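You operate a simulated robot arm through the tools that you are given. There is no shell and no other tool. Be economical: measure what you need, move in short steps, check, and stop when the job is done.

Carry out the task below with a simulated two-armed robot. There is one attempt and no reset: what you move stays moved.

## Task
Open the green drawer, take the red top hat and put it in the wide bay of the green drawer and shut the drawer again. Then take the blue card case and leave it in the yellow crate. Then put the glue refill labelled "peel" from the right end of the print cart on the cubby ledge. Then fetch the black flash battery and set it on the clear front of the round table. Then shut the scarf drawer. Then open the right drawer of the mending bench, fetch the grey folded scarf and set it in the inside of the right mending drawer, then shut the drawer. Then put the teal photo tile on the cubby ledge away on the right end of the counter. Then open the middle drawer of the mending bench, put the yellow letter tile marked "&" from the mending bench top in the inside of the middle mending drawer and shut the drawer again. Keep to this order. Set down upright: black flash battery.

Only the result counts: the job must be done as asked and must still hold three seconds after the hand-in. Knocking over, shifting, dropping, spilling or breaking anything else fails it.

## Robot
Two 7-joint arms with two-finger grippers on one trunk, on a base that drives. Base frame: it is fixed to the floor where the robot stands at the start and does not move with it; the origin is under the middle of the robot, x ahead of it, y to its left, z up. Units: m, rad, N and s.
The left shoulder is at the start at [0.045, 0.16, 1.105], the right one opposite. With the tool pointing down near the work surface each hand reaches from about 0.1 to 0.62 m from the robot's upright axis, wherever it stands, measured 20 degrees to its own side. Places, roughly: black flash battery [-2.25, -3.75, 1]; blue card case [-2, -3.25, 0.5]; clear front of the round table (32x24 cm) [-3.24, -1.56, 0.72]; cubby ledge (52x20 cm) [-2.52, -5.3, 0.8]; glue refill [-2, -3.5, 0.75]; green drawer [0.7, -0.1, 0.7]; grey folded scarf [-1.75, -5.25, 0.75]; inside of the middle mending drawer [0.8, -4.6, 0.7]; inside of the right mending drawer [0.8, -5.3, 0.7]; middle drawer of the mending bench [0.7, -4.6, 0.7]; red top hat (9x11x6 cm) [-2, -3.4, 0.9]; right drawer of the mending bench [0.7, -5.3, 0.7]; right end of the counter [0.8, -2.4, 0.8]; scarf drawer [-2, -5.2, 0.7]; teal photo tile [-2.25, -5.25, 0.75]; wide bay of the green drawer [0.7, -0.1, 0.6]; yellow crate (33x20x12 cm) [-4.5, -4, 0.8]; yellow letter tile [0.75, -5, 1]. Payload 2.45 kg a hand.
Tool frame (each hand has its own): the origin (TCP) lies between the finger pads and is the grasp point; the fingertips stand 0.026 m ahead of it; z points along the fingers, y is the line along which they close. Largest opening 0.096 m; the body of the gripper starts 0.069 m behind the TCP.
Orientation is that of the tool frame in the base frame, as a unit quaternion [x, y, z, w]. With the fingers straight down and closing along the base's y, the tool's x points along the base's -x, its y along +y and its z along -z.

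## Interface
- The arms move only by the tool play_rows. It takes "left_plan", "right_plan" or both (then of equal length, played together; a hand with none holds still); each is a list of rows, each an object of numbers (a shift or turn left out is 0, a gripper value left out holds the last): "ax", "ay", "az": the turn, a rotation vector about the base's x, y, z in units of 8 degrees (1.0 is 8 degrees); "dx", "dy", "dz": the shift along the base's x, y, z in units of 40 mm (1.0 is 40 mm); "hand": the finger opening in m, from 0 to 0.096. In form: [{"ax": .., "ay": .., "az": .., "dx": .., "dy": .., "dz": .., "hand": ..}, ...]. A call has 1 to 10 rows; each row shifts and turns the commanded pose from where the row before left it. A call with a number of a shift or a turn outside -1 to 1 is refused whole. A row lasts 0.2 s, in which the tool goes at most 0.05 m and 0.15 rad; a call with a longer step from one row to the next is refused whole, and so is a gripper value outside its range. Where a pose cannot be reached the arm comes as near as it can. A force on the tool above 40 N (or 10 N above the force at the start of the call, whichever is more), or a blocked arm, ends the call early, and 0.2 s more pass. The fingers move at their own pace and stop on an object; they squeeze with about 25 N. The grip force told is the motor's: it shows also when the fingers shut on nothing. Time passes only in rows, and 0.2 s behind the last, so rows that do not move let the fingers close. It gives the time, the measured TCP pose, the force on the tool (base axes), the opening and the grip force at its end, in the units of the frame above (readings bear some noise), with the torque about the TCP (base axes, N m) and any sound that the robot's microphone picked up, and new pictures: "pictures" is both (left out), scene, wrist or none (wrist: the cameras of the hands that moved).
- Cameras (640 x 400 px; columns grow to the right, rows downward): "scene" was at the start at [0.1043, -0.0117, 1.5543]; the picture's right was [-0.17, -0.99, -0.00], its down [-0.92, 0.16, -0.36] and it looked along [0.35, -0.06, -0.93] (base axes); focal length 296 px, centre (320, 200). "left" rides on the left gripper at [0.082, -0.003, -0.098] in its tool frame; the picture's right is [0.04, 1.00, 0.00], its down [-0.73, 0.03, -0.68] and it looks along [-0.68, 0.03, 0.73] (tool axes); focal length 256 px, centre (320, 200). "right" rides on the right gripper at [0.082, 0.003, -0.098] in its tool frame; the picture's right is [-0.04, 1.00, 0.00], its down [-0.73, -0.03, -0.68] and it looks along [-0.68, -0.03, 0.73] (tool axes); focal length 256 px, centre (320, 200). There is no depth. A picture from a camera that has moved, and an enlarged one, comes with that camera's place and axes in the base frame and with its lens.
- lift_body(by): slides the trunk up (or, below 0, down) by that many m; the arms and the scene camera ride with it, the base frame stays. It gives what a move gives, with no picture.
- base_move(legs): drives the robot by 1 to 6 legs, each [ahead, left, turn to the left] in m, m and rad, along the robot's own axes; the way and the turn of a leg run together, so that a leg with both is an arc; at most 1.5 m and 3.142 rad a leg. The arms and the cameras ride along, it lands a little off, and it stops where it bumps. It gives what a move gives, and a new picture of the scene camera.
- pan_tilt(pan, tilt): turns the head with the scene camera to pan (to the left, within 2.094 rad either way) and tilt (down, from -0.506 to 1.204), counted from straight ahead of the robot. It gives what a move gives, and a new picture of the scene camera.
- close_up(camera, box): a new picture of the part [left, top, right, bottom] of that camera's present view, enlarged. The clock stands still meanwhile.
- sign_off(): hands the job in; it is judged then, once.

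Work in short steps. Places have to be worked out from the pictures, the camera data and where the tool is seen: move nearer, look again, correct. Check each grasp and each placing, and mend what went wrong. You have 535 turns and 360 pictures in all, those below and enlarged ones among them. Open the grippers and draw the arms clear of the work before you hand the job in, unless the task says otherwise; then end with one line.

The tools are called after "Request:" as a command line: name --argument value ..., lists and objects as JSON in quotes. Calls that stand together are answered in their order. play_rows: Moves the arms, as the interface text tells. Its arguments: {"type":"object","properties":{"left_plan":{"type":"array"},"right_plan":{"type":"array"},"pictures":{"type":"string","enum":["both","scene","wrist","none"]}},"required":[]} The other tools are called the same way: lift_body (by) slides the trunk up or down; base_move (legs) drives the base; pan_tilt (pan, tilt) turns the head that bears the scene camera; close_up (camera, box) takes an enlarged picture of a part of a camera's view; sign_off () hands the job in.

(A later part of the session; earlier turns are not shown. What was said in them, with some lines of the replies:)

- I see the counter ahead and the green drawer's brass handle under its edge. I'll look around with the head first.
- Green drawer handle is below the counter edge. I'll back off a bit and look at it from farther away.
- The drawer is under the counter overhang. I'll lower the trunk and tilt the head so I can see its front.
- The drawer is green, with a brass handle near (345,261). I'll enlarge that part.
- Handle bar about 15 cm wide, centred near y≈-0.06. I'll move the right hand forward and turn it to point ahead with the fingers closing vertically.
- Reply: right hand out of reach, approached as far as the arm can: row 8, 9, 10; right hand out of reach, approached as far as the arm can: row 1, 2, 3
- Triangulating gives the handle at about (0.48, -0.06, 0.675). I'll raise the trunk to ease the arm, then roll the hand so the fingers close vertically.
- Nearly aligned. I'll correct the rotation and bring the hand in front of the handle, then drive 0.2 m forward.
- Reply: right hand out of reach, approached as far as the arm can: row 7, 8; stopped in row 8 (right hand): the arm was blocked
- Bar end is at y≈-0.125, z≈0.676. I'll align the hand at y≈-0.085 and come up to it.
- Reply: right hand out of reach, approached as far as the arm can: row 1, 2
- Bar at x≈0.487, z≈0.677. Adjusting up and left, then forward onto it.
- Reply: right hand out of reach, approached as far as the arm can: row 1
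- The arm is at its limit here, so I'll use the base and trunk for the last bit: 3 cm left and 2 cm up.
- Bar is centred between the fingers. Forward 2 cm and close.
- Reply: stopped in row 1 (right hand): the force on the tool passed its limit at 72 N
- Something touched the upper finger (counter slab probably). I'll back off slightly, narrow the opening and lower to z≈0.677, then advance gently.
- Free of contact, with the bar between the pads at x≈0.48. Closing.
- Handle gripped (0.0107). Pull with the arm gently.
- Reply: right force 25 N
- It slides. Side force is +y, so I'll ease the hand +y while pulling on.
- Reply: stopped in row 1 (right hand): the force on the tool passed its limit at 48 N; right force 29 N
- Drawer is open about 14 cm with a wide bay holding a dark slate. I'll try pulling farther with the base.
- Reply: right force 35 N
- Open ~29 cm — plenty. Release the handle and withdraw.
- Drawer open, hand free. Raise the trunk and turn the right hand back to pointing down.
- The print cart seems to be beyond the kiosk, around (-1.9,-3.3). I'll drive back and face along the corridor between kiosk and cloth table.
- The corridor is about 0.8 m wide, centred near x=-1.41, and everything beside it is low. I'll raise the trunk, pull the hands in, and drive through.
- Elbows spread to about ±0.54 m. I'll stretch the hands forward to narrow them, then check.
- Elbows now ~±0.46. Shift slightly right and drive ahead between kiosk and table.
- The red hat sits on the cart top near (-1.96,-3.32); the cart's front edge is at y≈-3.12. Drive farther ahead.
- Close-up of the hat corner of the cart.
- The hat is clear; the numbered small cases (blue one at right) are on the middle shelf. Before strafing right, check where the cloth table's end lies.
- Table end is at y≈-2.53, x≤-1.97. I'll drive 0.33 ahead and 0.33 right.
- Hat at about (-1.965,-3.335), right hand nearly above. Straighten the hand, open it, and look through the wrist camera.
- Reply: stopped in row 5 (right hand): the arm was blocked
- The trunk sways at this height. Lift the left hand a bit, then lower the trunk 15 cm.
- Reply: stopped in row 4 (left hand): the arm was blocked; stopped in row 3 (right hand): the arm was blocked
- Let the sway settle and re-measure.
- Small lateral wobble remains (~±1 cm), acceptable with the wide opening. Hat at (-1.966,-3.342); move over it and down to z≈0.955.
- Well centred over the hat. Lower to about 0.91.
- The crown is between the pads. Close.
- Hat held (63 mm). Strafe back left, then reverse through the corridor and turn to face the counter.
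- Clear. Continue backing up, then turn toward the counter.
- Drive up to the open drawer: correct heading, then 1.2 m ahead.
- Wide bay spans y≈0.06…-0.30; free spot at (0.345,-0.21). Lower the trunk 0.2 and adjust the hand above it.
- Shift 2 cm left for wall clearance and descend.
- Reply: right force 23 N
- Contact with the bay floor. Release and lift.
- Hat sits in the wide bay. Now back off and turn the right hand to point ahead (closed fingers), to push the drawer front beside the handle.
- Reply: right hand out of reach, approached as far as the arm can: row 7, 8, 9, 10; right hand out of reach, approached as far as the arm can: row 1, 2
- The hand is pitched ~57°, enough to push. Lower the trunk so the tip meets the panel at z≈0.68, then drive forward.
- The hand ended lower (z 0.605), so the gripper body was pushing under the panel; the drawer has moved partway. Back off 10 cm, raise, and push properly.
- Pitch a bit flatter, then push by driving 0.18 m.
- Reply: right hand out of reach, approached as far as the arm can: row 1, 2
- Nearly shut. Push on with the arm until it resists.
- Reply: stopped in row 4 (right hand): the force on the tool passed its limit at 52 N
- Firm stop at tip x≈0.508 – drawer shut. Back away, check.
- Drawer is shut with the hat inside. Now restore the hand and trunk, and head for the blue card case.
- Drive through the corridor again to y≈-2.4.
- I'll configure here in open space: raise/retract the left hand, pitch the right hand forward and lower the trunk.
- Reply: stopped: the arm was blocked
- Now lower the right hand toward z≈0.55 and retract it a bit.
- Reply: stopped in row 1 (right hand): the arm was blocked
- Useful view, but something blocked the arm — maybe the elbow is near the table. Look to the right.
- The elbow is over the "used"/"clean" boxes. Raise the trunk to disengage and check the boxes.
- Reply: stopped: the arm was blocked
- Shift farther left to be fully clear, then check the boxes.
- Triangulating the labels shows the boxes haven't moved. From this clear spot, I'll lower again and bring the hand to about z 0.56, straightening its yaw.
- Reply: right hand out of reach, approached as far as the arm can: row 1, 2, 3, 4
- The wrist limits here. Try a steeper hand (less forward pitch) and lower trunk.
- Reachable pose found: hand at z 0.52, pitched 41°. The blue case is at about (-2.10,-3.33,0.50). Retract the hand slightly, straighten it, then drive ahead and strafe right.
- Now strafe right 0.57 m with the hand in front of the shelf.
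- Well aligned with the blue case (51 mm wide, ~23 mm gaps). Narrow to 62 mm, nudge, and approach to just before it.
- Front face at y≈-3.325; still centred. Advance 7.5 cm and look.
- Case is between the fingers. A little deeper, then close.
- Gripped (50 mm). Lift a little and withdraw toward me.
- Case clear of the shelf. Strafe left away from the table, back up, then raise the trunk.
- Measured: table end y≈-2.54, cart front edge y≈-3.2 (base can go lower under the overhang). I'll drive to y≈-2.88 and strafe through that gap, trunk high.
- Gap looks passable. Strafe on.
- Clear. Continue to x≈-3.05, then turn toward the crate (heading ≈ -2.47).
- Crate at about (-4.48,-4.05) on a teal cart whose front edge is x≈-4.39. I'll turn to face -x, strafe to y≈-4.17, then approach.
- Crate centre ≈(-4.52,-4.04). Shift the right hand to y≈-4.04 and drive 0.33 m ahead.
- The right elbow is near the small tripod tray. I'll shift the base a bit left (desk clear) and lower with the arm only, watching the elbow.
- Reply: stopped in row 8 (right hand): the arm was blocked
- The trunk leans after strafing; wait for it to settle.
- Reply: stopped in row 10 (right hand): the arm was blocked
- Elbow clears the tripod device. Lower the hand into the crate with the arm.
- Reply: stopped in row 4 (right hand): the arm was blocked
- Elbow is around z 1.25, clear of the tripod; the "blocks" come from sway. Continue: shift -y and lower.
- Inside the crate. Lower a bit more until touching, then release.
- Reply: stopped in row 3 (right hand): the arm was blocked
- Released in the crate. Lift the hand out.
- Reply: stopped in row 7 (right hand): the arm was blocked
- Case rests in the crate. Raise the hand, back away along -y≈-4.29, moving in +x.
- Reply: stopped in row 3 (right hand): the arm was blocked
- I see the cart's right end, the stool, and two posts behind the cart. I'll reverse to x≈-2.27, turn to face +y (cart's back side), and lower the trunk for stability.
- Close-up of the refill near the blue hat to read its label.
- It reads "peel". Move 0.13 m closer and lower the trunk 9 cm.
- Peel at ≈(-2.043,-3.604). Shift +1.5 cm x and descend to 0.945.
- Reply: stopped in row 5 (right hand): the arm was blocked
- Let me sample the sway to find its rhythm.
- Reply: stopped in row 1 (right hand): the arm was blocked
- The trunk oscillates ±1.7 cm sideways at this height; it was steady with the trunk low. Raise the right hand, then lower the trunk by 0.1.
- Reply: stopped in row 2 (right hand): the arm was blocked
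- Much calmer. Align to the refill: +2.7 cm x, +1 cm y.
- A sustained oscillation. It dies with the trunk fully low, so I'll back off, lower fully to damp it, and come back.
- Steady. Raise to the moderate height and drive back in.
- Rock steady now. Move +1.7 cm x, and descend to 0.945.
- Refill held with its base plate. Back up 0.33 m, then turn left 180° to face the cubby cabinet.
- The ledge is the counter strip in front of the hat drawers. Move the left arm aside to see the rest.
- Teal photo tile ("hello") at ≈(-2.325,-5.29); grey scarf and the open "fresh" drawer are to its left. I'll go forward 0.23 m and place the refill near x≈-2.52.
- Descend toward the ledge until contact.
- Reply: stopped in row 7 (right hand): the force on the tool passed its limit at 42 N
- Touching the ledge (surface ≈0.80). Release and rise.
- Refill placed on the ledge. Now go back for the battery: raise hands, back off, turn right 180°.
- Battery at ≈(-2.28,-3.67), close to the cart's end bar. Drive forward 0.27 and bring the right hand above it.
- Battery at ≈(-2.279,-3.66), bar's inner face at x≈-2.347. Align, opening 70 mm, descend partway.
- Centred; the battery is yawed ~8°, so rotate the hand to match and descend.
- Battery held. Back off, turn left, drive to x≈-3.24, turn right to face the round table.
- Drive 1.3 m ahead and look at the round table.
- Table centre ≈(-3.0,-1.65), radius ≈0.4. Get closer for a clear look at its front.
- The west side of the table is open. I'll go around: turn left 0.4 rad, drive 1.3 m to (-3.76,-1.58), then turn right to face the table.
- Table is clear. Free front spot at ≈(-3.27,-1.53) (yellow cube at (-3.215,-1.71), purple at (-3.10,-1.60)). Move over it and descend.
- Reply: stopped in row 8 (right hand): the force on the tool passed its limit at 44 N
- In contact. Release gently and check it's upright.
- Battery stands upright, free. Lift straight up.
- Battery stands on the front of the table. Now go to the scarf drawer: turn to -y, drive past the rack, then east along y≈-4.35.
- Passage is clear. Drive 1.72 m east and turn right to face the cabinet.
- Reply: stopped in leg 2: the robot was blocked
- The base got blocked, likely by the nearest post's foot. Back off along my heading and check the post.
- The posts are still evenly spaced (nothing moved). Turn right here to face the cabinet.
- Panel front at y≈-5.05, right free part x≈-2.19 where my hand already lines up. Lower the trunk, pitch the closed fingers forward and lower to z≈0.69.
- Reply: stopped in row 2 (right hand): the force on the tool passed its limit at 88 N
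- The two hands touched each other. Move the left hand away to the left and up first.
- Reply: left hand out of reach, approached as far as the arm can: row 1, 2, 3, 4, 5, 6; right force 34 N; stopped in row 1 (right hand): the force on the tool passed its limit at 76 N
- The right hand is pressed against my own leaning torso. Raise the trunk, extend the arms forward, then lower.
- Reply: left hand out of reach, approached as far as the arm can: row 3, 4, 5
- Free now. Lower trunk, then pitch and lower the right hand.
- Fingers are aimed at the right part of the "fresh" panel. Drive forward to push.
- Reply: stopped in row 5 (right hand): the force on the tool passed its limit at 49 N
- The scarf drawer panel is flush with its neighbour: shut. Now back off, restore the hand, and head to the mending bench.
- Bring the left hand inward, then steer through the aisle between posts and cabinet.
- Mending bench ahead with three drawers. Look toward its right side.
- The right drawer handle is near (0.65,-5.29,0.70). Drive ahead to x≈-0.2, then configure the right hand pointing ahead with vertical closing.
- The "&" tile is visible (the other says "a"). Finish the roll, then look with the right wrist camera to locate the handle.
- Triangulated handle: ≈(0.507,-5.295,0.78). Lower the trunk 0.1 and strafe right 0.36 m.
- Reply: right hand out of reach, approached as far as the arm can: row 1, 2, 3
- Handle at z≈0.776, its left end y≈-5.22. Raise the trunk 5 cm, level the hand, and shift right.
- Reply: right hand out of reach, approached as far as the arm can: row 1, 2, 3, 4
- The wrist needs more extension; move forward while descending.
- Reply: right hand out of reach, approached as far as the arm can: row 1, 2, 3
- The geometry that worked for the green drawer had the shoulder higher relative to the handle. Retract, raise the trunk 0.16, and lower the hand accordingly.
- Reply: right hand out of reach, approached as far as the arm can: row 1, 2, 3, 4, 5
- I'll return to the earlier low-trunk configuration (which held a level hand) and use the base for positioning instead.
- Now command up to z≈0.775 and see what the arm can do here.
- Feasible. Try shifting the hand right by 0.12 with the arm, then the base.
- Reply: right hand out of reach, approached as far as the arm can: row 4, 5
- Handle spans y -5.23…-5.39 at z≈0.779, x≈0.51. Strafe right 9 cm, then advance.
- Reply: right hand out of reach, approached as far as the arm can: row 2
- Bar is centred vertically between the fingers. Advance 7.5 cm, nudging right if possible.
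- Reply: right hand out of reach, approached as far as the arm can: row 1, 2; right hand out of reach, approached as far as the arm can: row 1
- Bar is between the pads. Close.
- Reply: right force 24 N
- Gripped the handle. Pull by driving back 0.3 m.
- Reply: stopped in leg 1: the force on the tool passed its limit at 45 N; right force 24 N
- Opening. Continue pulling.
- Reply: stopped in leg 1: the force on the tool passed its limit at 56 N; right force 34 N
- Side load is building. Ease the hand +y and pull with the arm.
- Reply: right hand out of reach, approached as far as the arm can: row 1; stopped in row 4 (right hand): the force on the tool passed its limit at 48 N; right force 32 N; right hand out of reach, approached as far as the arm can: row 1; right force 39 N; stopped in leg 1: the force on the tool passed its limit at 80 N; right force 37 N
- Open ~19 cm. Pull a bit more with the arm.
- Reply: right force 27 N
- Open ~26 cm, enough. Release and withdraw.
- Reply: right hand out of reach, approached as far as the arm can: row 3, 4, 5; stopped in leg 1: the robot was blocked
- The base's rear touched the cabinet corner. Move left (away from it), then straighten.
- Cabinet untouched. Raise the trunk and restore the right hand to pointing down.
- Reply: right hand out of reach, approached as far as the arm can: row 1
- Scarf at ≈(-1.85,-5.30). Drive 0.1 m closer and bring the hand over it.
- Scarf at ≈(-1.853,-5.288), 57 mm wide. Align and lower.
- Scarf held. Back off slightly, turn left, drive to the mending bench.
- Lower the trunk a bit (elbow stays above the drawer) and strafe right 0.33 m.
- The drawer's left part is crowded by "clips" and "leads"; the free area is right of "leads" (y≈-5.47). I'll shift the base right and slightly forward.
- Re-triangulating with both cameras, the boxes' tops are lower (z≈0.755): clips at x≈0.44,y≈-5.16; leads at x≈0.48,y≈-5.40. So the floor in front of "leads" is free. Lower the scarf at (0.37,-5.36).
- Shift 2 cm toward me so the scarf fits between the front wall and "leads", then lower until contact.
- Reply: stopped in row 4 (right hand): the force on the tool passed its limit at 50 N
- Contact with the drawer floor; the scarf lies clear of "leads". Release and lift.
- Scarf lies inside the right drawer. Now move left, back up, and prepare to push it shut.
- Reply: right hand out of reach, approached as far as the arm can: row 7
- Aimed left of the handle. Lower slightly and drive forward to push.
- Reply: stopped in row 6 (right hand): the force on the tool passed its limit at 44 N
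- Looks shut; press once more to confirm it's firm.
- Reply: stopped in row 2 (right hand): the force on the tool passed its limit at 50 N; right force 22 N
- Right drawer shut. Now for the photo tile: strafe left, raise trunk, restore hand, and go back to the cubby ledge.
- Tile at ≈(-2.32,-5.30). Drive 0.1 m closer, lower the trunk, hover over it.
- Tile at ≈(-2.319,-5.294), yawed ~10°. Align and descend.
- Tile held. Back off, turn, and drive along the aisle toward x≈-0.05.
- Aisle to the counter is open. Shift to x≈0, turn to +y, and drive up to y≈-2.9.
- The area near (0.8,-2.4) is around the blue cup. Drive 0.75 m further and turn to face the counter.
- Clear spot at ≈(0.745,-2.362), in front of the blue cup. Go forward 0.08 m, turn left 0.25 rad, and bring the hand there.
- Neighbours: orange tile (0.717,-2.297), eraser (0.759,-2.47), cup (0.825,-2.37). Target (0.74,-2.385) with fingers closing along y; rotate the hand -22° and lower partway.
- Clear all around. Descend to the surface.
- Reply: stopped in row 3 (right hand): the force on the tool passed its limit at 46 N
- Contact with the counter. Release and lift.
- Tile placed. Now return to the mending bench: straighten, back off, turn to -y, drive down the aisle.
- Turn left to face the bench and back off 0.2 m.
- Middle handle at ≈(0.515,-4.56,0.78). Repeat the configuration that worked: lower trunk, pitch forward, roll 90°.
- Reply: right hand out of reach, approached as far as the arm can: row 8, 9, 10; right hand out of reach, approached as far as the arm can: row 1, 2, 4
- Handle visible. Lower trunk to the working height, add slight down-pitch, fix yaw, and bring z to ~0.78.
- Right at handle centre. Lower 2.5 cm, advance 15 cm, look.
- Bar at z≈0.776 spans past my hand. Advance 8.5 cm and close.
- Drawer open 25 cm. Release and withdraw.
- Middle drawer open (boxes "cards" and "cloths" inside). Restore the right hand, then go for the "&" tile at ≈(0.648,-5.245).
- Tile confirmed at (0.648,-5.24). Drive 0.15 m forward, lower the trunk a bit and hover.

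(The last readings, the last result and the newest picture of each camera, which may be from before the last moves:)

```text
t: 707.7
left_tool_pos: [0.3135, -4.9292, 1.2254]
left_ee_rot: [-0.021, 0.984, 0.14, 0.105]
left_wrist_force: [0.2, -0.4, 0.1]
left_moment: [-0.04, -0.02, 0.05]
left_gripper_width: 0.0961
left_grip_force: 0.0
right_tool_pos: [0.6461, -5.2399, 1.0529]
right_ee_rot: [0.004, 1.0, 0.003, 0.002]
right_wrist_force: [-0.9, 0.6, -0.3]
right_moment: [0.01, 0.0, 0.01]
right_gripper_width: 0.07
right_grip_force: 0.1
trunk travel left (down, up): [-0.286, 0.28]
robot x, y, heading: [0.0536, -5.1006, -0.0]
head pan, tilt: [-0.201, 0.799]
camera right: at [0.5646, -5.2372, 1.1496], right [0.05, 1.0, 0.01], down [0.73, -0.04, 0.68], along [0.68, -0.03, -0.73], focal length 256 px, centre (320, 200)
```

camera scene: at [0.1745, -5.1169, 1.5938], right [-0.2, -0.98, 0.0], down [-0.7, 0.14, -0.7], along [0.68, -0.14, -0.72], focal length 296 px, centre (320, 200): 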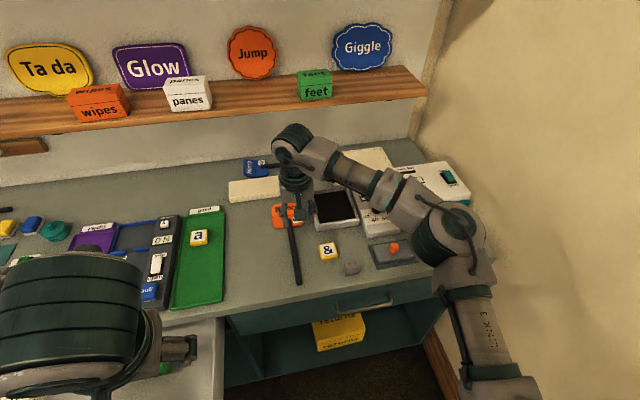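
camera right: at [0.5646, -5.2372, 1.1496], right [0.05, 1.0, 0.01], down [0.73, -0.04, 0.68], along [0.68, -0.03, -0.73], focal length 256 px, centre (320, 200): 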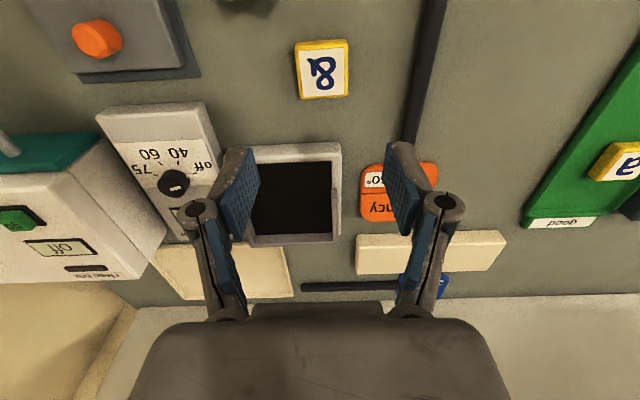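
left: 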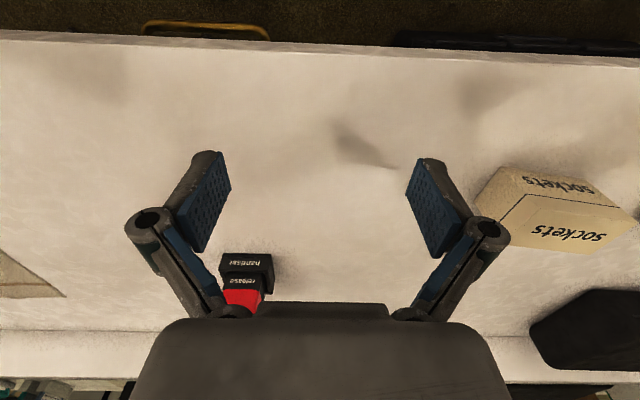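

Tile at ≈(0.640,-5.238). Align (slight yaw) and descend to 0.93.

Request:
play_rows --right_plan '[{"az": 0.6, "dx": -0.15}, {"dz": -0.8}, {"dz": -0.8}, {"dz": -0.8}, {"dz": -0.6}]' --pictures "wrist"

```text
t: 708.9
left_tool_pos: [0.3137, -4.9299, 1.2247]
left_ee_rot: [-0.02, 0.984, 0.14, 0.104]
left_wrist_force: [0.7, 0.3, 0.3]
left_moment: [0.0, 0.0, 0.0]
left_gripper_width: 0.0957
left_grip_force: 0.1
right_tool_pos: [0.6392, -5.2417, 0.9313]
right_ee_rot: [-0.038, 0.999, 0.004, 0.003]
right_wrist_force: [-0.1, -0.3, 0.0]
right_moment: [0.0, 0.03, 0.02]
right_gripper_width: 0.0699
right_grip_force: 0.1
trunk travel left (down, up): [-0.286, 0.28]
robot x, y, heading: [0.0565, -5.0987, -0.001]
head pan, tilt: [-0.201, 0.799]
camera right: at [0.5583, -5.2456, 1.0286], right [-0.03, 1.0, 0.01], down [0.73, 0.02, 0.68], along [0.68, 0.03, -0.73], focal length 256 px, centre (320, 200)
```

right: 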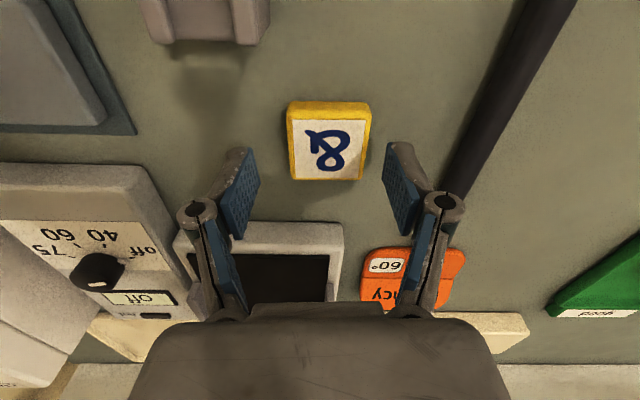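

Request:
play_rows --right_plan '[{"dz": -0.3, "dx": -0.12, "dy": 0.08}, {"dz": -0.2}]' --pictures "wrist"

```text
t: 709.5
left_tool_pos: [0.314, -4.9297, 1.2243]
left_ee_rot: [-0.02, 0.985, 0.139, 0.104]
left_wrist_force: [0.0, 0.4, 0.3]
left_moment: [0.01, -0.02, -0.02]
left_gripper_width: 0.096
left_grip_force: 0.0
right_tool_pos: [0.6344, -5.2385, 0.9113]
right_ee_rot: [-0.037, 0.999, 0.003, 0.002]
right_wrist_force: [0.0, -0.3, -0.2]
right_moment: [-0.01, 0.0, 0.02]
right_gripper_width: 0.0697
right_grip_force: 0.0
trunk travel left (down, up): [-0.286, 0.28]
robot x, y, heading: [0.057, -5.1013, -0.002]
head pan, tilt: [-0.201, 0.799]
camera right: at [0.5535, -5.2428, 1.0095], right [-0.03, 1.0, 0.01], down [0.73, 0.02, 0.68], along [0.68, 0.03, -0.73], focal length 256 px, centre (320, 200)
```

right: 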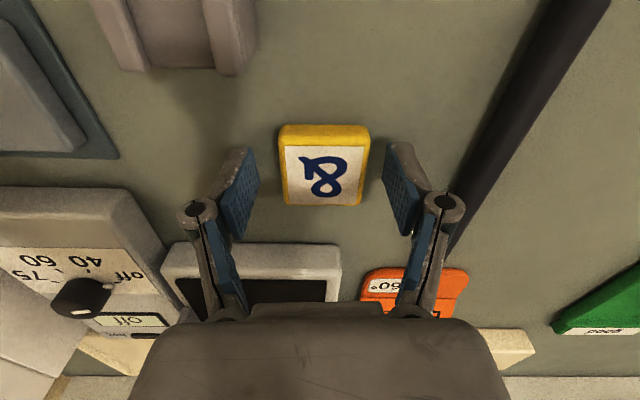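

Request:
play_rows --right_plan '[{"dz": -0.2}, {"dz": -0.12}]' --pictures "wrist"

```text
t: 710.1
left_tool_pos: [0.3149, -4.9298, 1.2244]
left_ee_rot: [-0.02, 0.985, 0.14, 0.104]
left_wrist_force: [0.1, 0.6, -0.9]
left_moment: [0.02, 0.0, 0.02]
left_gripper_width: 0.0959
left_grip_force: 0.0
right_tool_pos: [0.6365, -5.2378, 0.9]
right_ee_rot: [-0.038, 0.999, 0.002, 0.004]
right_wrist_force: [1.1, 0.1, 2.0]
right_moment: [-0.08, -0.05, 0.06]
right_gripper_width: 0.0708
right_grip_force: 0.5
trunk travel left (down, up): [-0.286, 0.28]
robot x, y, heading: [0.052, -5.1002, -0.002]
head pan, tilt: [-0.201, 0.799]
camera right: at [0.5536, -5.2412, 0.9975], right [-0.03, 1.0, 0.01], down [0.73, 0.02, 0.68], along [0.68, 0.03, -0.73], focal length 256 px, centre (320, 200)
```

right: 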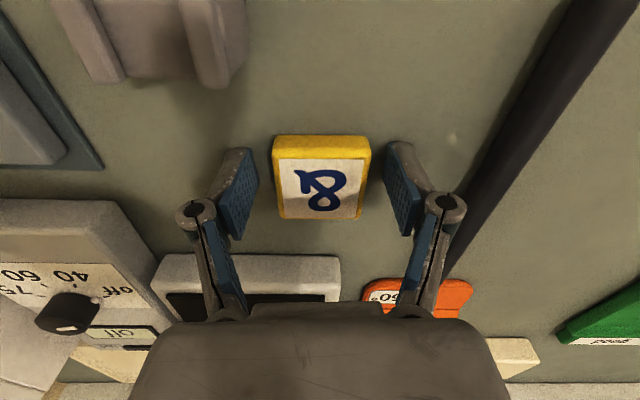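

Tips touch the bench. Close and lift.

Request:
play_rows --right_plan '[{"dz": 0.05, "hand": 0.0}, {}, {}, {}]' --pictures "none"

Request:
play_rows --right_plan '[{"dz": 0.5}, {"dz": 0.8}, {"dz": 0.9}, {"dz": 0.9}, {"dz": 0.9}]' --pictures "wrist"

```text
t: 711.1
left_tool_pos: [0.3122, -4.932, 1.2253]
left_ee_rot: [-0.02, 0.984, 0.141, 0.105]
left_wrist_force: [0.0, 1.0, 0.3]
left_moment: [0.04, 0.05, -0.02]
left_gripper_width: 0.0963
left_grip_force: 0.2
right_tool_pos: [0.635, -5.2395, 0.9049]
right_ee_rot: [-0.037, 0.999, 0.003, 0.006]
right_wrist_force: [8.5, -11.7, 33.9]
right_moment: [-1.2, 0.04, 0.25]
right_gripper_width: 0.047
right_grip_force: 24.9
trunk travel left (down, up): [-0.286, 0.28]
robot x, y, heading: [0.0552, -5.1034, -0.003]
head pan, tilt: [-0.201, 0.799]
```

```text
t: 712.3
left_tool_pos: [0.3143, -4.9303, 1.2251]
left_ee_rot: [-0.02, 0.984, 0.14, 0.104]
left_wrist_force: [-0.4, 0.2, 0.9]
left_moment: [0.01, -0.02, 0.01]
left_gripper_width: 0.0958
left_grip_force: 0.0
right_tool_pos: [0.6353, -5.2378, 1.0647]
right_ee_rot: [-0.037, 0.999, 0.002, 0.002]
right_wrist_force: [-0.2, -0.5, -0.2]
right_moment: [0.02, 0.01, -0.02]
right_gripper_width: 0.0468
right_grip_force: 25.1
trunk travel left (down, up): [-0.286, 0.28]
robot x, y, heading: [0.0558, -5.1014, 0.005]
head pan, tilt: [-0.201, 0.799]
camera right: at [0.5536, -5.2424, 1.1616], right [-0.03, 1.0, 0.0], down [0.73, 0.02, 0.68], along [0.68, 0.03, -0.73], focal length 256 px, centre (320, 200)
```

right: 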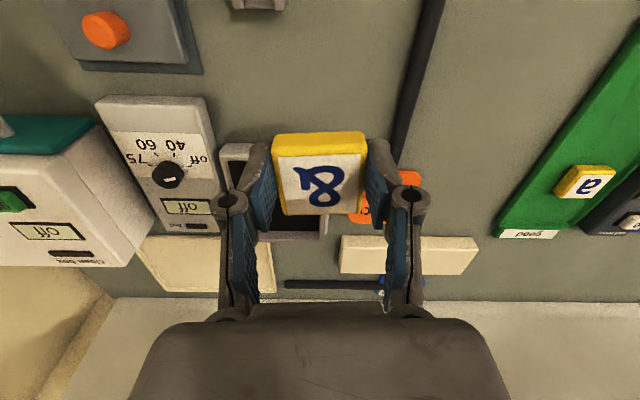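

"&" tile held. Back up 0.25, turn left, drive 0.63 m in +y, turn right to face the open middle drawer.

Request:
base_move --legs '[[-0.25, 0, 0], [0, 0, 1.571], [0.64, 0, 0], [0, 0, -1.571]]'

Request:
pan_tilt --pan 0 --tilt 0.9

```text
t: 724.9
left_tool_pos: [0.0947, -4.2967, 1.2244]
left_ee_rot: [-0.007, 0.985, 0.138, 0.106]
left_wrist_force: [-0.4, 0.2, 0.3]
left_moment: [-0.01, 0.01, 0.01]
left_gripper_width: 0.096
left_grip_force: 0.0
right_tool_pos: [0.4085, -4.6149, 1.0646]
right_ee_rot: [-0.024, 1.0, 0.002, 0.002]
right_wrist_force: [-0.1, -0.1, -0.2]
right_moment: [0.02, 0.02, 0.0]
right_gripper_width: 0.0468
right_grip_force: 25.5
trunk travel left (down, up): [-0.286, 0.28]
robot x, y, heading: [-0.1675, -4.4614, -0.029]
head pan, tilt: [-0.201, 0.799]
camera scene: at [-0.0465, -4.4818, 1.5935], right [-0.23, -0.97, 0.0], down [-0.7, 0.16, -0.69], along [0.68, -0.16, -0.72], focal length 296 px, centre (320, 200)
```

scene: 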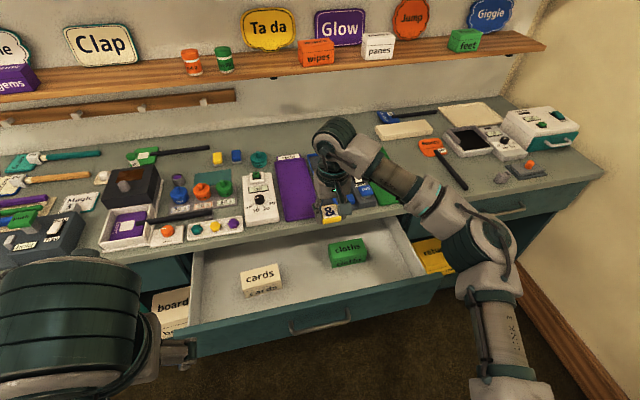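

```text
t: 725.6
left_tool_pos: [0.0904, -4.2977, 1.2257]
left_ee_rot: [-0.006, 0.984, 0.138, 0.108]
left_wrist_force: [0.0, 0.5, 0.1]
left_moment: [-0.03, 0.01, -0.03]
left_gripper_width: 0.0958
left_grip_force: 0.1
right_tool_pos: [0.4064, -4.614, 1.0652]
right_ee_rot: [-0.025, 1.0, 0.003, 0.005]
right_wrist_force: [1.3, -0.9, 0.1]
right_moment: [0.03, -0.01, 0.0]
right_gripper_width: 0.0468
right_grip_force: 24.9
trunk travel left (down, up): [-0.286, 0.28]
robot x, y, heading: [-0.1672, -4.463, -0.027]
head pan, tilt: [0.0, 0.901]
camera scene: at [-0.0499, -4.4659, 1.5856], right [-0.03, -1.0, 0.0], down [-0.79, 0.02, -0.62], along [0.62, -0.02, -0.79], focal length 296 px, centre (320, 200)
```

scene: 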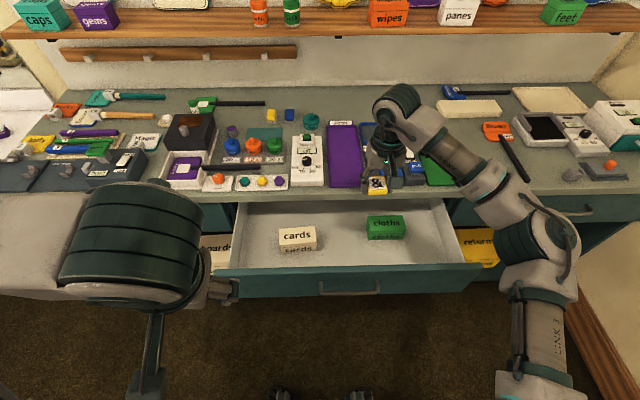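

Free floor between "cards" and "cloths" at ≈(0.375,-4.55). Move over it, lower the trunk and hand.

Request:
play_rows --right_plan '[{"dx": -0.7, "dy": 0.8}, {"dy": 0.8}]' --pictures "none"

Request:
lift_body --by -0.15

Request:
play_rows --right_plan '[{}, {"dz": -0.6}]' --pictures "wrist"

```text
t: 726.2
left_tool_pos: [0.0928, -4.2946, 1.2252]
left_ee_rot: [-0.007, 0.985, 0.138, 0.107]
left_wrist_force: [0.6, 0.7, -0.7]
left_moment: [-0.02, -0.02, 0.02]
left_gripper_width: 0.0959
left_grip_force: 0.1
right_tool_pos: [0.379, -4.5471, 1.0654]
right_ee_rot: [-0.024, 1.0, 0.001, 0.004]
right_wrist_force: [-0.7, 0.7, -0.7]
right_moment: [-0.02, 0.0, 0.04]
right_gripper_width: 0.0472
right_grip_force: 25.3
trunk travel left (down, up): [-0.286, 0.28]
robot x, y, heading: [-0.171, -4.465, -0.026]
head pan, tilt: [0.0, 0.901]
```

```text
t: 727.9
left_tool_pos: [0.09, -4.2979, 1.0771]
left_ee_rot: [-0.007, 0.984, 0.138, 0.108]
left_wrist_force: [-0.4, -1.2, 0.7]
left_moment: [0.02, -0.02, -0.03]
left_gripper_width: 0.0962
left_grip_force: 0.0
right_tool_pos: [0.3771, -4.5502, 0.9163]
right_ee_rot: [-0.025, 1.0, 0.002, 0.005]
right_wrist_force: [0.2, -0.1, -0.4]
right_moment: [0.01, 0.02, -0.02]
right_gripper_width: 0.047
right_grip_force: 25.2
trunk travel left (down, up): [-0.136, 0.43]
robot x, y, heading: [-0.1711, -4.461, -0.023]
head pan, tilt: [0.0, 0.901]
```

```text
t: 728.5
left_tool_pos: [0.0919, -4.2979, 1.0767]
left_ee_rot: [-0.008, 0.984, 0.139, 0.107]
left_wrist_force: [-0.7, -0.2, -0.6]
left_moment: [-0.01, -0.02, 0.03]
left_gripper_width: 0.0957
left_grip_force: 0.0
right_tool_pos: [0.3778, -4.5508, 0.8906]
right_ee_rot: [-0.025, 1.0, 0.004, 0.004]
right_wrist_force: [0.4, 0.1, -1.5]
right_moment: [0.0, 0.03, 0.01]
right_gripper_width: 0.0468
right_grip_force: 25.2
trunk travel left (down, up): [-0.136, 0.43]
robot x, y, heading: [-0.1665, -4.4625, -0.024]
head pan, tilt: [0.0, 0.901]
camera right: at [0.2957, -4.5527, 0.988], right [-0.01, 1.0, 0.01], down [0.73, 0.0, 0.69], along [0.68, 0.01, -0.73], focal length 256 px, centre (320, 200)
```

right: 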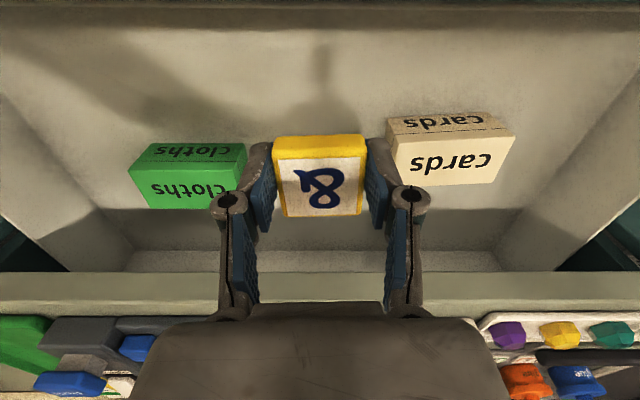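

Centred and clear. Descend to the drawer floor.

Request:
play_rows --right_plan '[{"dz": -0.8}, {"dz": -0.8}, {"dz": -0.8}, {"dz": -0.6}, {"dz": -0.3}, {"dz": -0.25}, {"dz": -0.25}, {"dz": -0.25}, {"dz": -0.25}]' --pictures "none"

```text
t: 730.5
left_tool_pos: [0.0891, -4.2975, 1.0767]
left_ee_rot: [-0.008, 0.984, 0.138, 0.109]
left_wrist_force: [-0.1, -0.2, 0.1]
left_moment: [0.01, 0.03, -0.02]
left_gripper_width: 0.096
left_grip_force: 0.0
right_tool_pos: [0.3775, -4.5494, 0.7313]
right_ee_rot: [-0.025, 1.0, 0.007, 0.01]
right_wrist_force: [0.5, -0.8, 10.3]
right_moment: [0.1, 0.65, 0.12]
right_gripper_width: 0.0468
right_grip_force: 24.6
trunk travel left (down, up): [-0.136, 0.43]
robot x, y, heading: [-0.1657, -4.4622, -0.028]
head pan, tilt: [0.0, 0.901]
stopped in row 9 (right hand): the force on the tool passed its limit at 47 N (the readings are from after the stop); the commanded pose is now the measured one
```

Floor contact. Release and lift.

Request:
play_rows --right_plan '[{"dz": 0.04, "hand": 0.065}, {}, {}, {"dz": 0.5}, {"dz": 0.8}, {"dz": 0.9}, {"dz": 0.9}, {"dz": 0.9}, {"dz": 0.9}]' --pictures "wrist"

```text
t: 732.5
left_tool_pos: [0.0882, -4.2972, 1.0764]
left_ee_rot: [-0.008, 0.985, 0.138, 0.108]
left_wrist_force: [0.4, -0.2, 0.4]
left_moment: [0.02, -0.01, -0.02]
left_gripper_width: 0.0959
left_grip_force: 0.1
right_tool_pos: [0.3775, -4.5489, 0.9309]
right_ee_rot: [-0.023, 1.0, 0.006, 0.01]
right_wrist_force: [1.1, 0.4, 0.2]
right_moment: [0.01, -0.02, -0.04]
right_gripper_width: 0.0652
right_grip_force: 0.0
trunk travel left (down, up): [-0.136, 0.43]
robot x, y, heading: [-0.1659, -4.4633, -0.029]
head pan, tilt: [0.0, 0.901]
camera right: at [0.2948, -4.5506, 1.0262], right [-0.01, 1.0, 0.01], down [0.72, 0.0, 0.69], along [0.69, 0.01, -0.72], focal length 256 px, centre (320, 200)
```

right: 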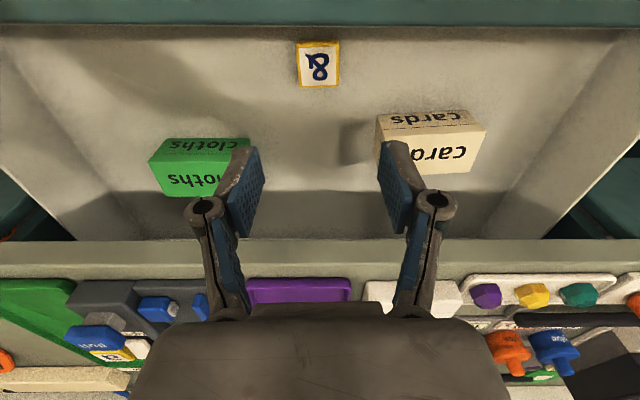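

Tile is in the drawer. Back up, pitch the closed fingers forward, aim right of the handle (y≈-4.71).

Request:
base_move --legs '[[-0.33, 0, 0.028]]'

Request:
play_rows --right_plan '[{"ay": -0.9, "hand": 0.0, "dy": -0.7}, {"ay": -0.9, "dz": -0.4, "dy": -0.7}, {"ay": -0.9, "dz": -0.6, "dy": -0.7}, {"ay": -0.9, "dz": -0.6, "dy": -0.7}, {"ay": -0.9, "dz": -0.6, "dy": -0.7}, {"ay": -0.9, "dz": -0.7, "dy": -0.5}, {"ay": -0.4, "dz": -0.7}, {"dz": -0.8}]' --pictures "wrist"

```text
t: 734.7
left_tool_pos: [-0.2443, -4.2853, 1.0775]
left_ee_rot: [-0.02, 0.984, 0.14, 0.107]
left_wrist_force: [-0.1, 0.4, -0.1]
left_moment: [-0.01, -0.01, -0.03]
left_gripper_width: 0.0961
left_grip_force: 0.0
right_tool_pos: [0.0528, -4.5297, 0.9299]
right_ee_rot: [-0.038, 0.999, 0.006, 0.01]
right_wrist_force: [-0.1, -0.1, -0.4]
right_moment: [-0.01, 0.02, 0.0]
right_gripper_width: 0.0649
right_grip_force: 0.0
trunk travel left (down, up): [-0.136, 0.43]
robot x, y, heading: [-0.4941, -4.4564, -0.002]
head pan, tilt: [0.0, 0.901]
camera scene: at [-0.2466, -4.4583, 1.4223], right [0.0, -1.0, 0.0], down [-0.79, 0.0, -0.62], along [0.62, 0.0, -0.79], focal length 296 px, centre (320, 200)
```

scene: 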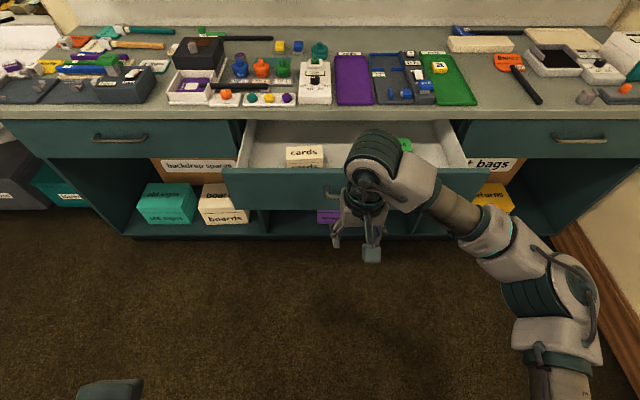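

```text
t: 736.5
left_tool_pos: [-0.2467, -4.2884, 1.0787]
left_ee_rot: [-0.021, 0.984, 0.141, 0.109]
left_wrist_force: [-0.4, -0.1, 0.3]
left_moment: [0.02, 0.0, 0.03]
left_gripper_width: 0.096
left_grip_force: 0.1
right_tool_pos: [0.0492, -4.6901, 0.7547]
right_ee_rot: [-0.037, 0.914, -0.009, 0.403]
right_wrist_force: [0.3, -0.5, -0.8]
right_moment: [-0.02, 0.01, 0.01]
right_gripper_width: 0.0001
right_grip_force: 25.0
trunk travel left (down, up): [-0.136, 0.43]
robot x, y, heading: [-0.4924, -4.4595, -0.0]
head pan, tilt: [0.0, 0.901]
camera right: at [-0.0779, -4.6945, 0.7597], right [-0.03, 1.0, -0.02], down [-0.01, 0.02, 1.0], along [1.0, 0.03, 0.01], focal length 256 px, centre (320, 200)
```

right: 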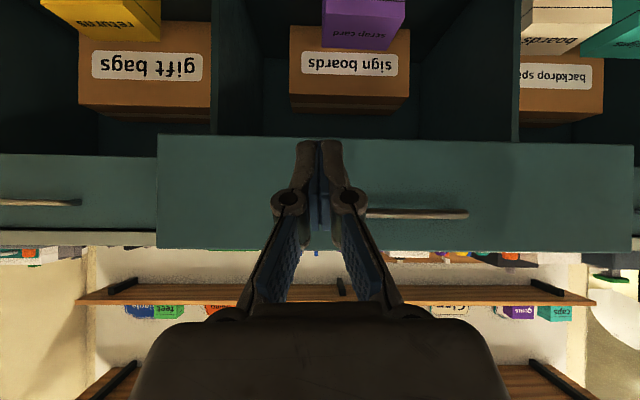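

Aimed just right of the handle. Shift 2 cm right and push by driving.

Request:
play_rows --right_plan '[{"dy": -0.6}]' --pictures "none"

Request:
base_move --legs '[[0.41, 0, 0]]'

Request:
play_rows --right_plan '[{"dx": 0.3}, {"dx": 0.3}, {"dx": 0.3}, {"dx": 0.3}, {"dx": 0.3}, {"dx": 0.3}, {"dx": 0.3}, {"dx": 0.3}]' --pictures "both"

```text
t: 736.9
left_tool_pos: [-0.2488, -4.288, 1.0785]
left_ee_rot: [-0.022, 0.984, 0.14, 0.11]
left_wrist_force: [-0.3, 0.9, -0.3]
left_moment: [0.01, -0.04, 0.0]
left_gripper_width: 0.096
left_grip_force: 0.1
right_tool_pos: [0.0486, -4.7134, 0.7566]
right_ee_rot: [-0.037, 0.913, -0.008, 0.405]
right_wrist_force: [0.4, 0.8, -0.3]
right_moment: [-0.01, 0.01, 0.02]
right_gripper_width: 0.0
right_grip_force: 24.7
trunk travel left (down, up): [-0.136, 0.43]
robot x, y, heading: [-0.4929, -4.4612, 0.002]
head pan, tilt: [0.0, 0.901]
```

```text
t: 739.4
left_tool_pos: [0.162, -4.2882, 1.0784]
left_ee_rot: [-0.02, 0.984, 0.14, 0.108]
left_wrist_force: [1.0, 0.3, -0.3]
left_moment: [0.02, -0.01, -0.04]
left_gripper_width: 0.0959
left_grip_force: 0.1
right_tool_pos: [0.4572, -4.7159, 0.7554]
right_ee_rot: [-0.036, 0.914, -0.009, 0.404]
right_wrist_force: [0.2, 0.8, -0.4]
right_moment: [-0.03, 0.01, -0.01]
right_gripper_width: 0.0
right_grip_force: 27.8
trunk travel left (down, up): [-0.136, 0.43]
robot x, y, heading: [-0.0881, -4.466, -0.003]
head pan, tilt: [0.0, 0.901]
camera scene: at [0.161, -4.4615, 1.4224], right [0.0, -1.0, 0.0], down [-0.79, 0.0, -0.62], along [0.62, 0.0, -0.79], focal length 296 px, centre (320, 200)
```

scene: 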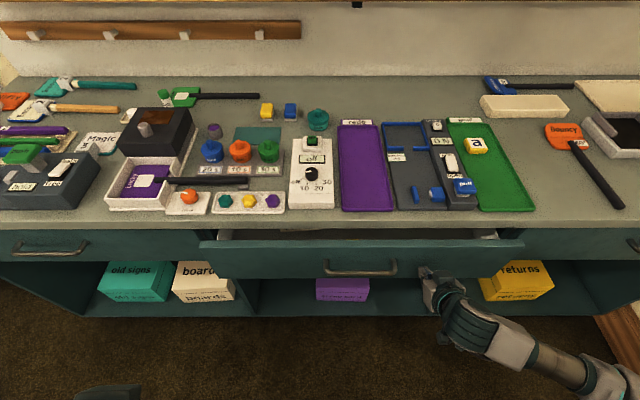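

```text
t: 740.7
left_tool_pos: [0.1528, -4.2892, 1.0796]
left_ee_rot: [-0.02, 0.983, 0.14, 0.113]
left_wrist_force: [1.3, -1.0, -1.7]
left_moment: [0.0, 0.1, 0.03]
left_gripper_width: 0.0961
left_grip_force: 0.1
right_tool_pos: [0.5107, -4.717, 0.7563]
right_ee_rot: [-0.035, 0.915, -0.009, 0.402]
right_wrist_force: [-20.2, -3.6, 10.5]
right_moment: [-0.09, -0.17, -0.25]
right_gripper_width: 0.0
right_grip_force: 28.4
trunk travel left (down, up): [-0.136, 0.43]
robot x, y, heading: [-0.0823, -4.4601, -0.007]
head pan, tilt: [0.0, 0.901]
stopped in row 6 (right hand): the force on the tool passed its limit at 41 N (the readings are from after the stop); the commanded pose is now the measured one
camera scene: at [0.1597, -4.462, 1.4226], right [0.0, -1.0, 0.0], down [-0.79, 0.0, -0.62], along [0.62, 0.0, -0.79], focal length 296 px, centre (320, 200)
camera right: at [0.3847, -4.7218, 0.7626], right [-0.03, 1.0, -0.02], down [0.0, 0.02, 1.0], along [1.0, 0.03, 0.0], focal length 256 px, centre (320, 200)
```

scene: 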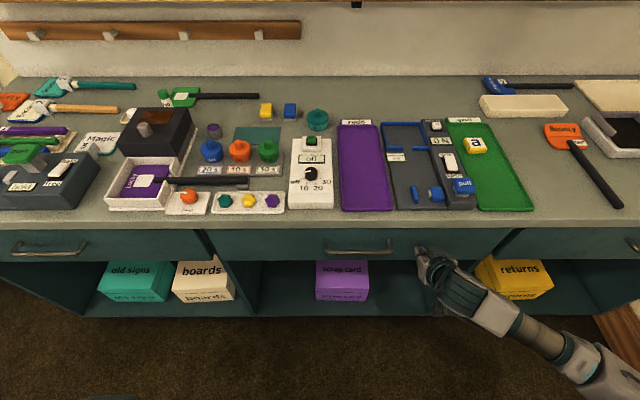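
right: 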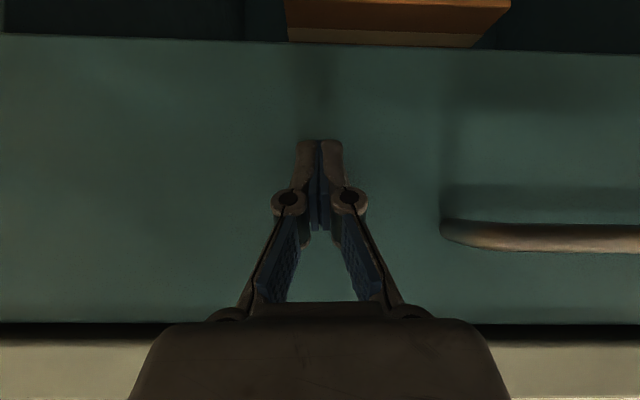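

Flush. One more firm push, then back away, raise, and open the gripper.

Request:
play_rows --right_plan '[{"dx": 0.25}, {"dx": 0.25}, {"dx": 0.25}]' --pictures "none"

Request:
base_move --legs '[[-0.45, 0, 0]]'

Request:
play_rows --right_plan '[{"ay": 0.9, "dz": 0.5, "hand": 0.09}, {"ay": 0.9, "dz": 0.5}, {"ay": 0.9, "dz": 0.5}, {"ay": 0.9, "dz": 0.5}, {"ay": 0.9}, {"ay": 0.9}]' --pictures "scene"

```text
t: 741.1
left_tool_pos: [0.1493, -4.2892, 1.0804]
left_ee_rot: [-0.019, 0.983, 0.14, 0.115]
left_wrist_force: [0.9, 0.5, -0.8]
left_moment: [-0.03, 0.02, 0.03]
left_gripper_width: 0.0961
left_grip_force: 0.1
right_tool_pos: [0.5118, -4.7175, 0.7571]
right_ee_rot: [-0.036, 0.916, -0.01, 0.399]
right_wrist_force: [-24.8, -4.8, 11.0]
right_moment: [-0.05, -0.08, -0.2]
right_gripper_width: 0.0002
right_grip_force: 28.4
trunk travel left (down, up): [-0.136, 0.43]
robot x, y, heading: [-0.0858, -4.4604, -0.005]
head pan, tilt: [0.0, 0.901]
stopped in row 1 (right hand): the force on the tool passed its limit at 52 N (the readings are from after the stop); the commanded pose is now the measured one
```

```text
t: 743.8
left_tool_pos: [-0.2978, -4.2865, 1.0814]
left_ee_rot: [-0.017, 0.983, 0.14, 0.115]
left_wrist_force: [0.1, 0.9, 0.1]
left_moment: [0.02, -0.01, -0.02]
left_gripper_width: 0.096
left_grip_force: 0.0
right_tool_pos: [0.0638, -4.7163, 0.7546]
right_ee_rot: [-0.034, 0.917, -0.011, 0.398]
right_wrist_force: [-1.1, 0.3, 0.5]
right_moment: [0.02, -0.01, 0.02]
right_gripper_width: 0.0
right_grip_force: 28.7
trunk travel left (down, up): [-0.136, 0.43]
robot x, y, heading: [-0.5382, -4.4583, -0.007]
head pan, tilt: [0.0, 0.901]
camera scene: at [-0.2886, -4.46, 1.4225], right [-0.01, -1.0, 0.0], down [-0.79, 0.01, -0.62], along [0.62, 0.0, -0.79], focal length 296 px, centre (320, 200)
```

scene: 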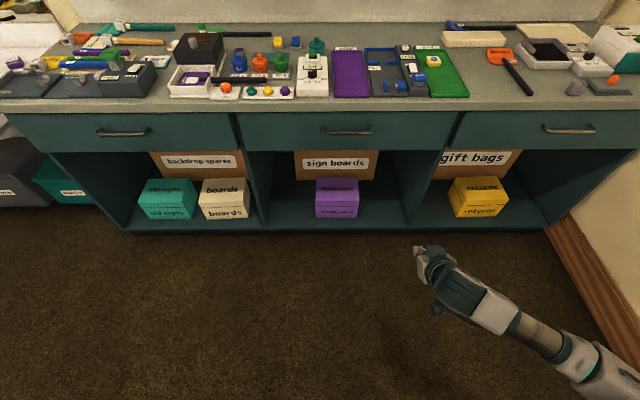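

```text
t: 745.2
left_tool_pos: [-0.3001, -4.2873, 1.0815]
left_ee_rot: [-0.017, 0.983, 0.139, 0.116]
left_wrist_force: [-0.6, 0.3, -0.2]
left_moment: [0.01, 0.01, -0.01]
left_gripper_width: 0.0957
left_grip_force: 0.0
right_tool_pos: [0.0613, -4.7165, 0.8375]
right_ee_rot: [-0.036, 0.999, 0.002, 0.033]
right_wrist_force: [0.8, 0.6, -0.5]
right_moment: [-0.01, 0.0, 0.02]
right_gripper_width: 0.0901
right_grip_force: 0.0
trunk travel left (down, up): [-0.136, 0.43]
robot x, y, heading: [-0.5348, -4.4569, -0.007]
head pan, tilt: [0.0, 0.901]
camera scene: at [-0.2868, -4.4591, 1.4222], right [-0.01, -1.0, 0.0], down [-0.79, 0.01, -0.62], along [0.62, -0.01, -0.79], focal length 296 px, centre (320, 200)
```

scene: 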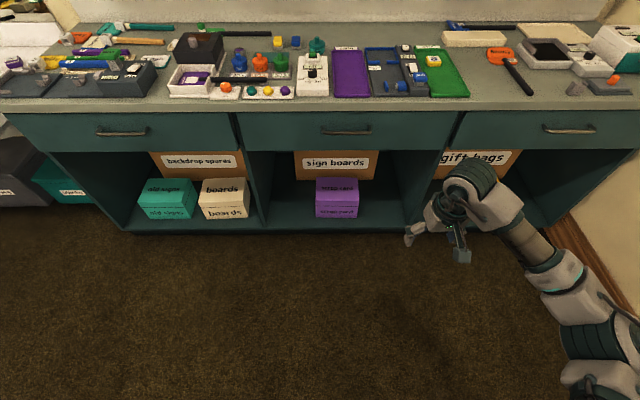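

All three bench drawers are flush, both grippers are open and the arms are clear of the work. Handing in.

Request:
sign_off

```text
The job is handed in.
```

I carried out all eight steps in the order given, and the job is handed in. On the way, the robot's right elbow was against the "used" and "clean" boxes on the cloth table, and its base bumped a queue post and the steam cabinet's corner. From the pictures, none of these appears to have moved.
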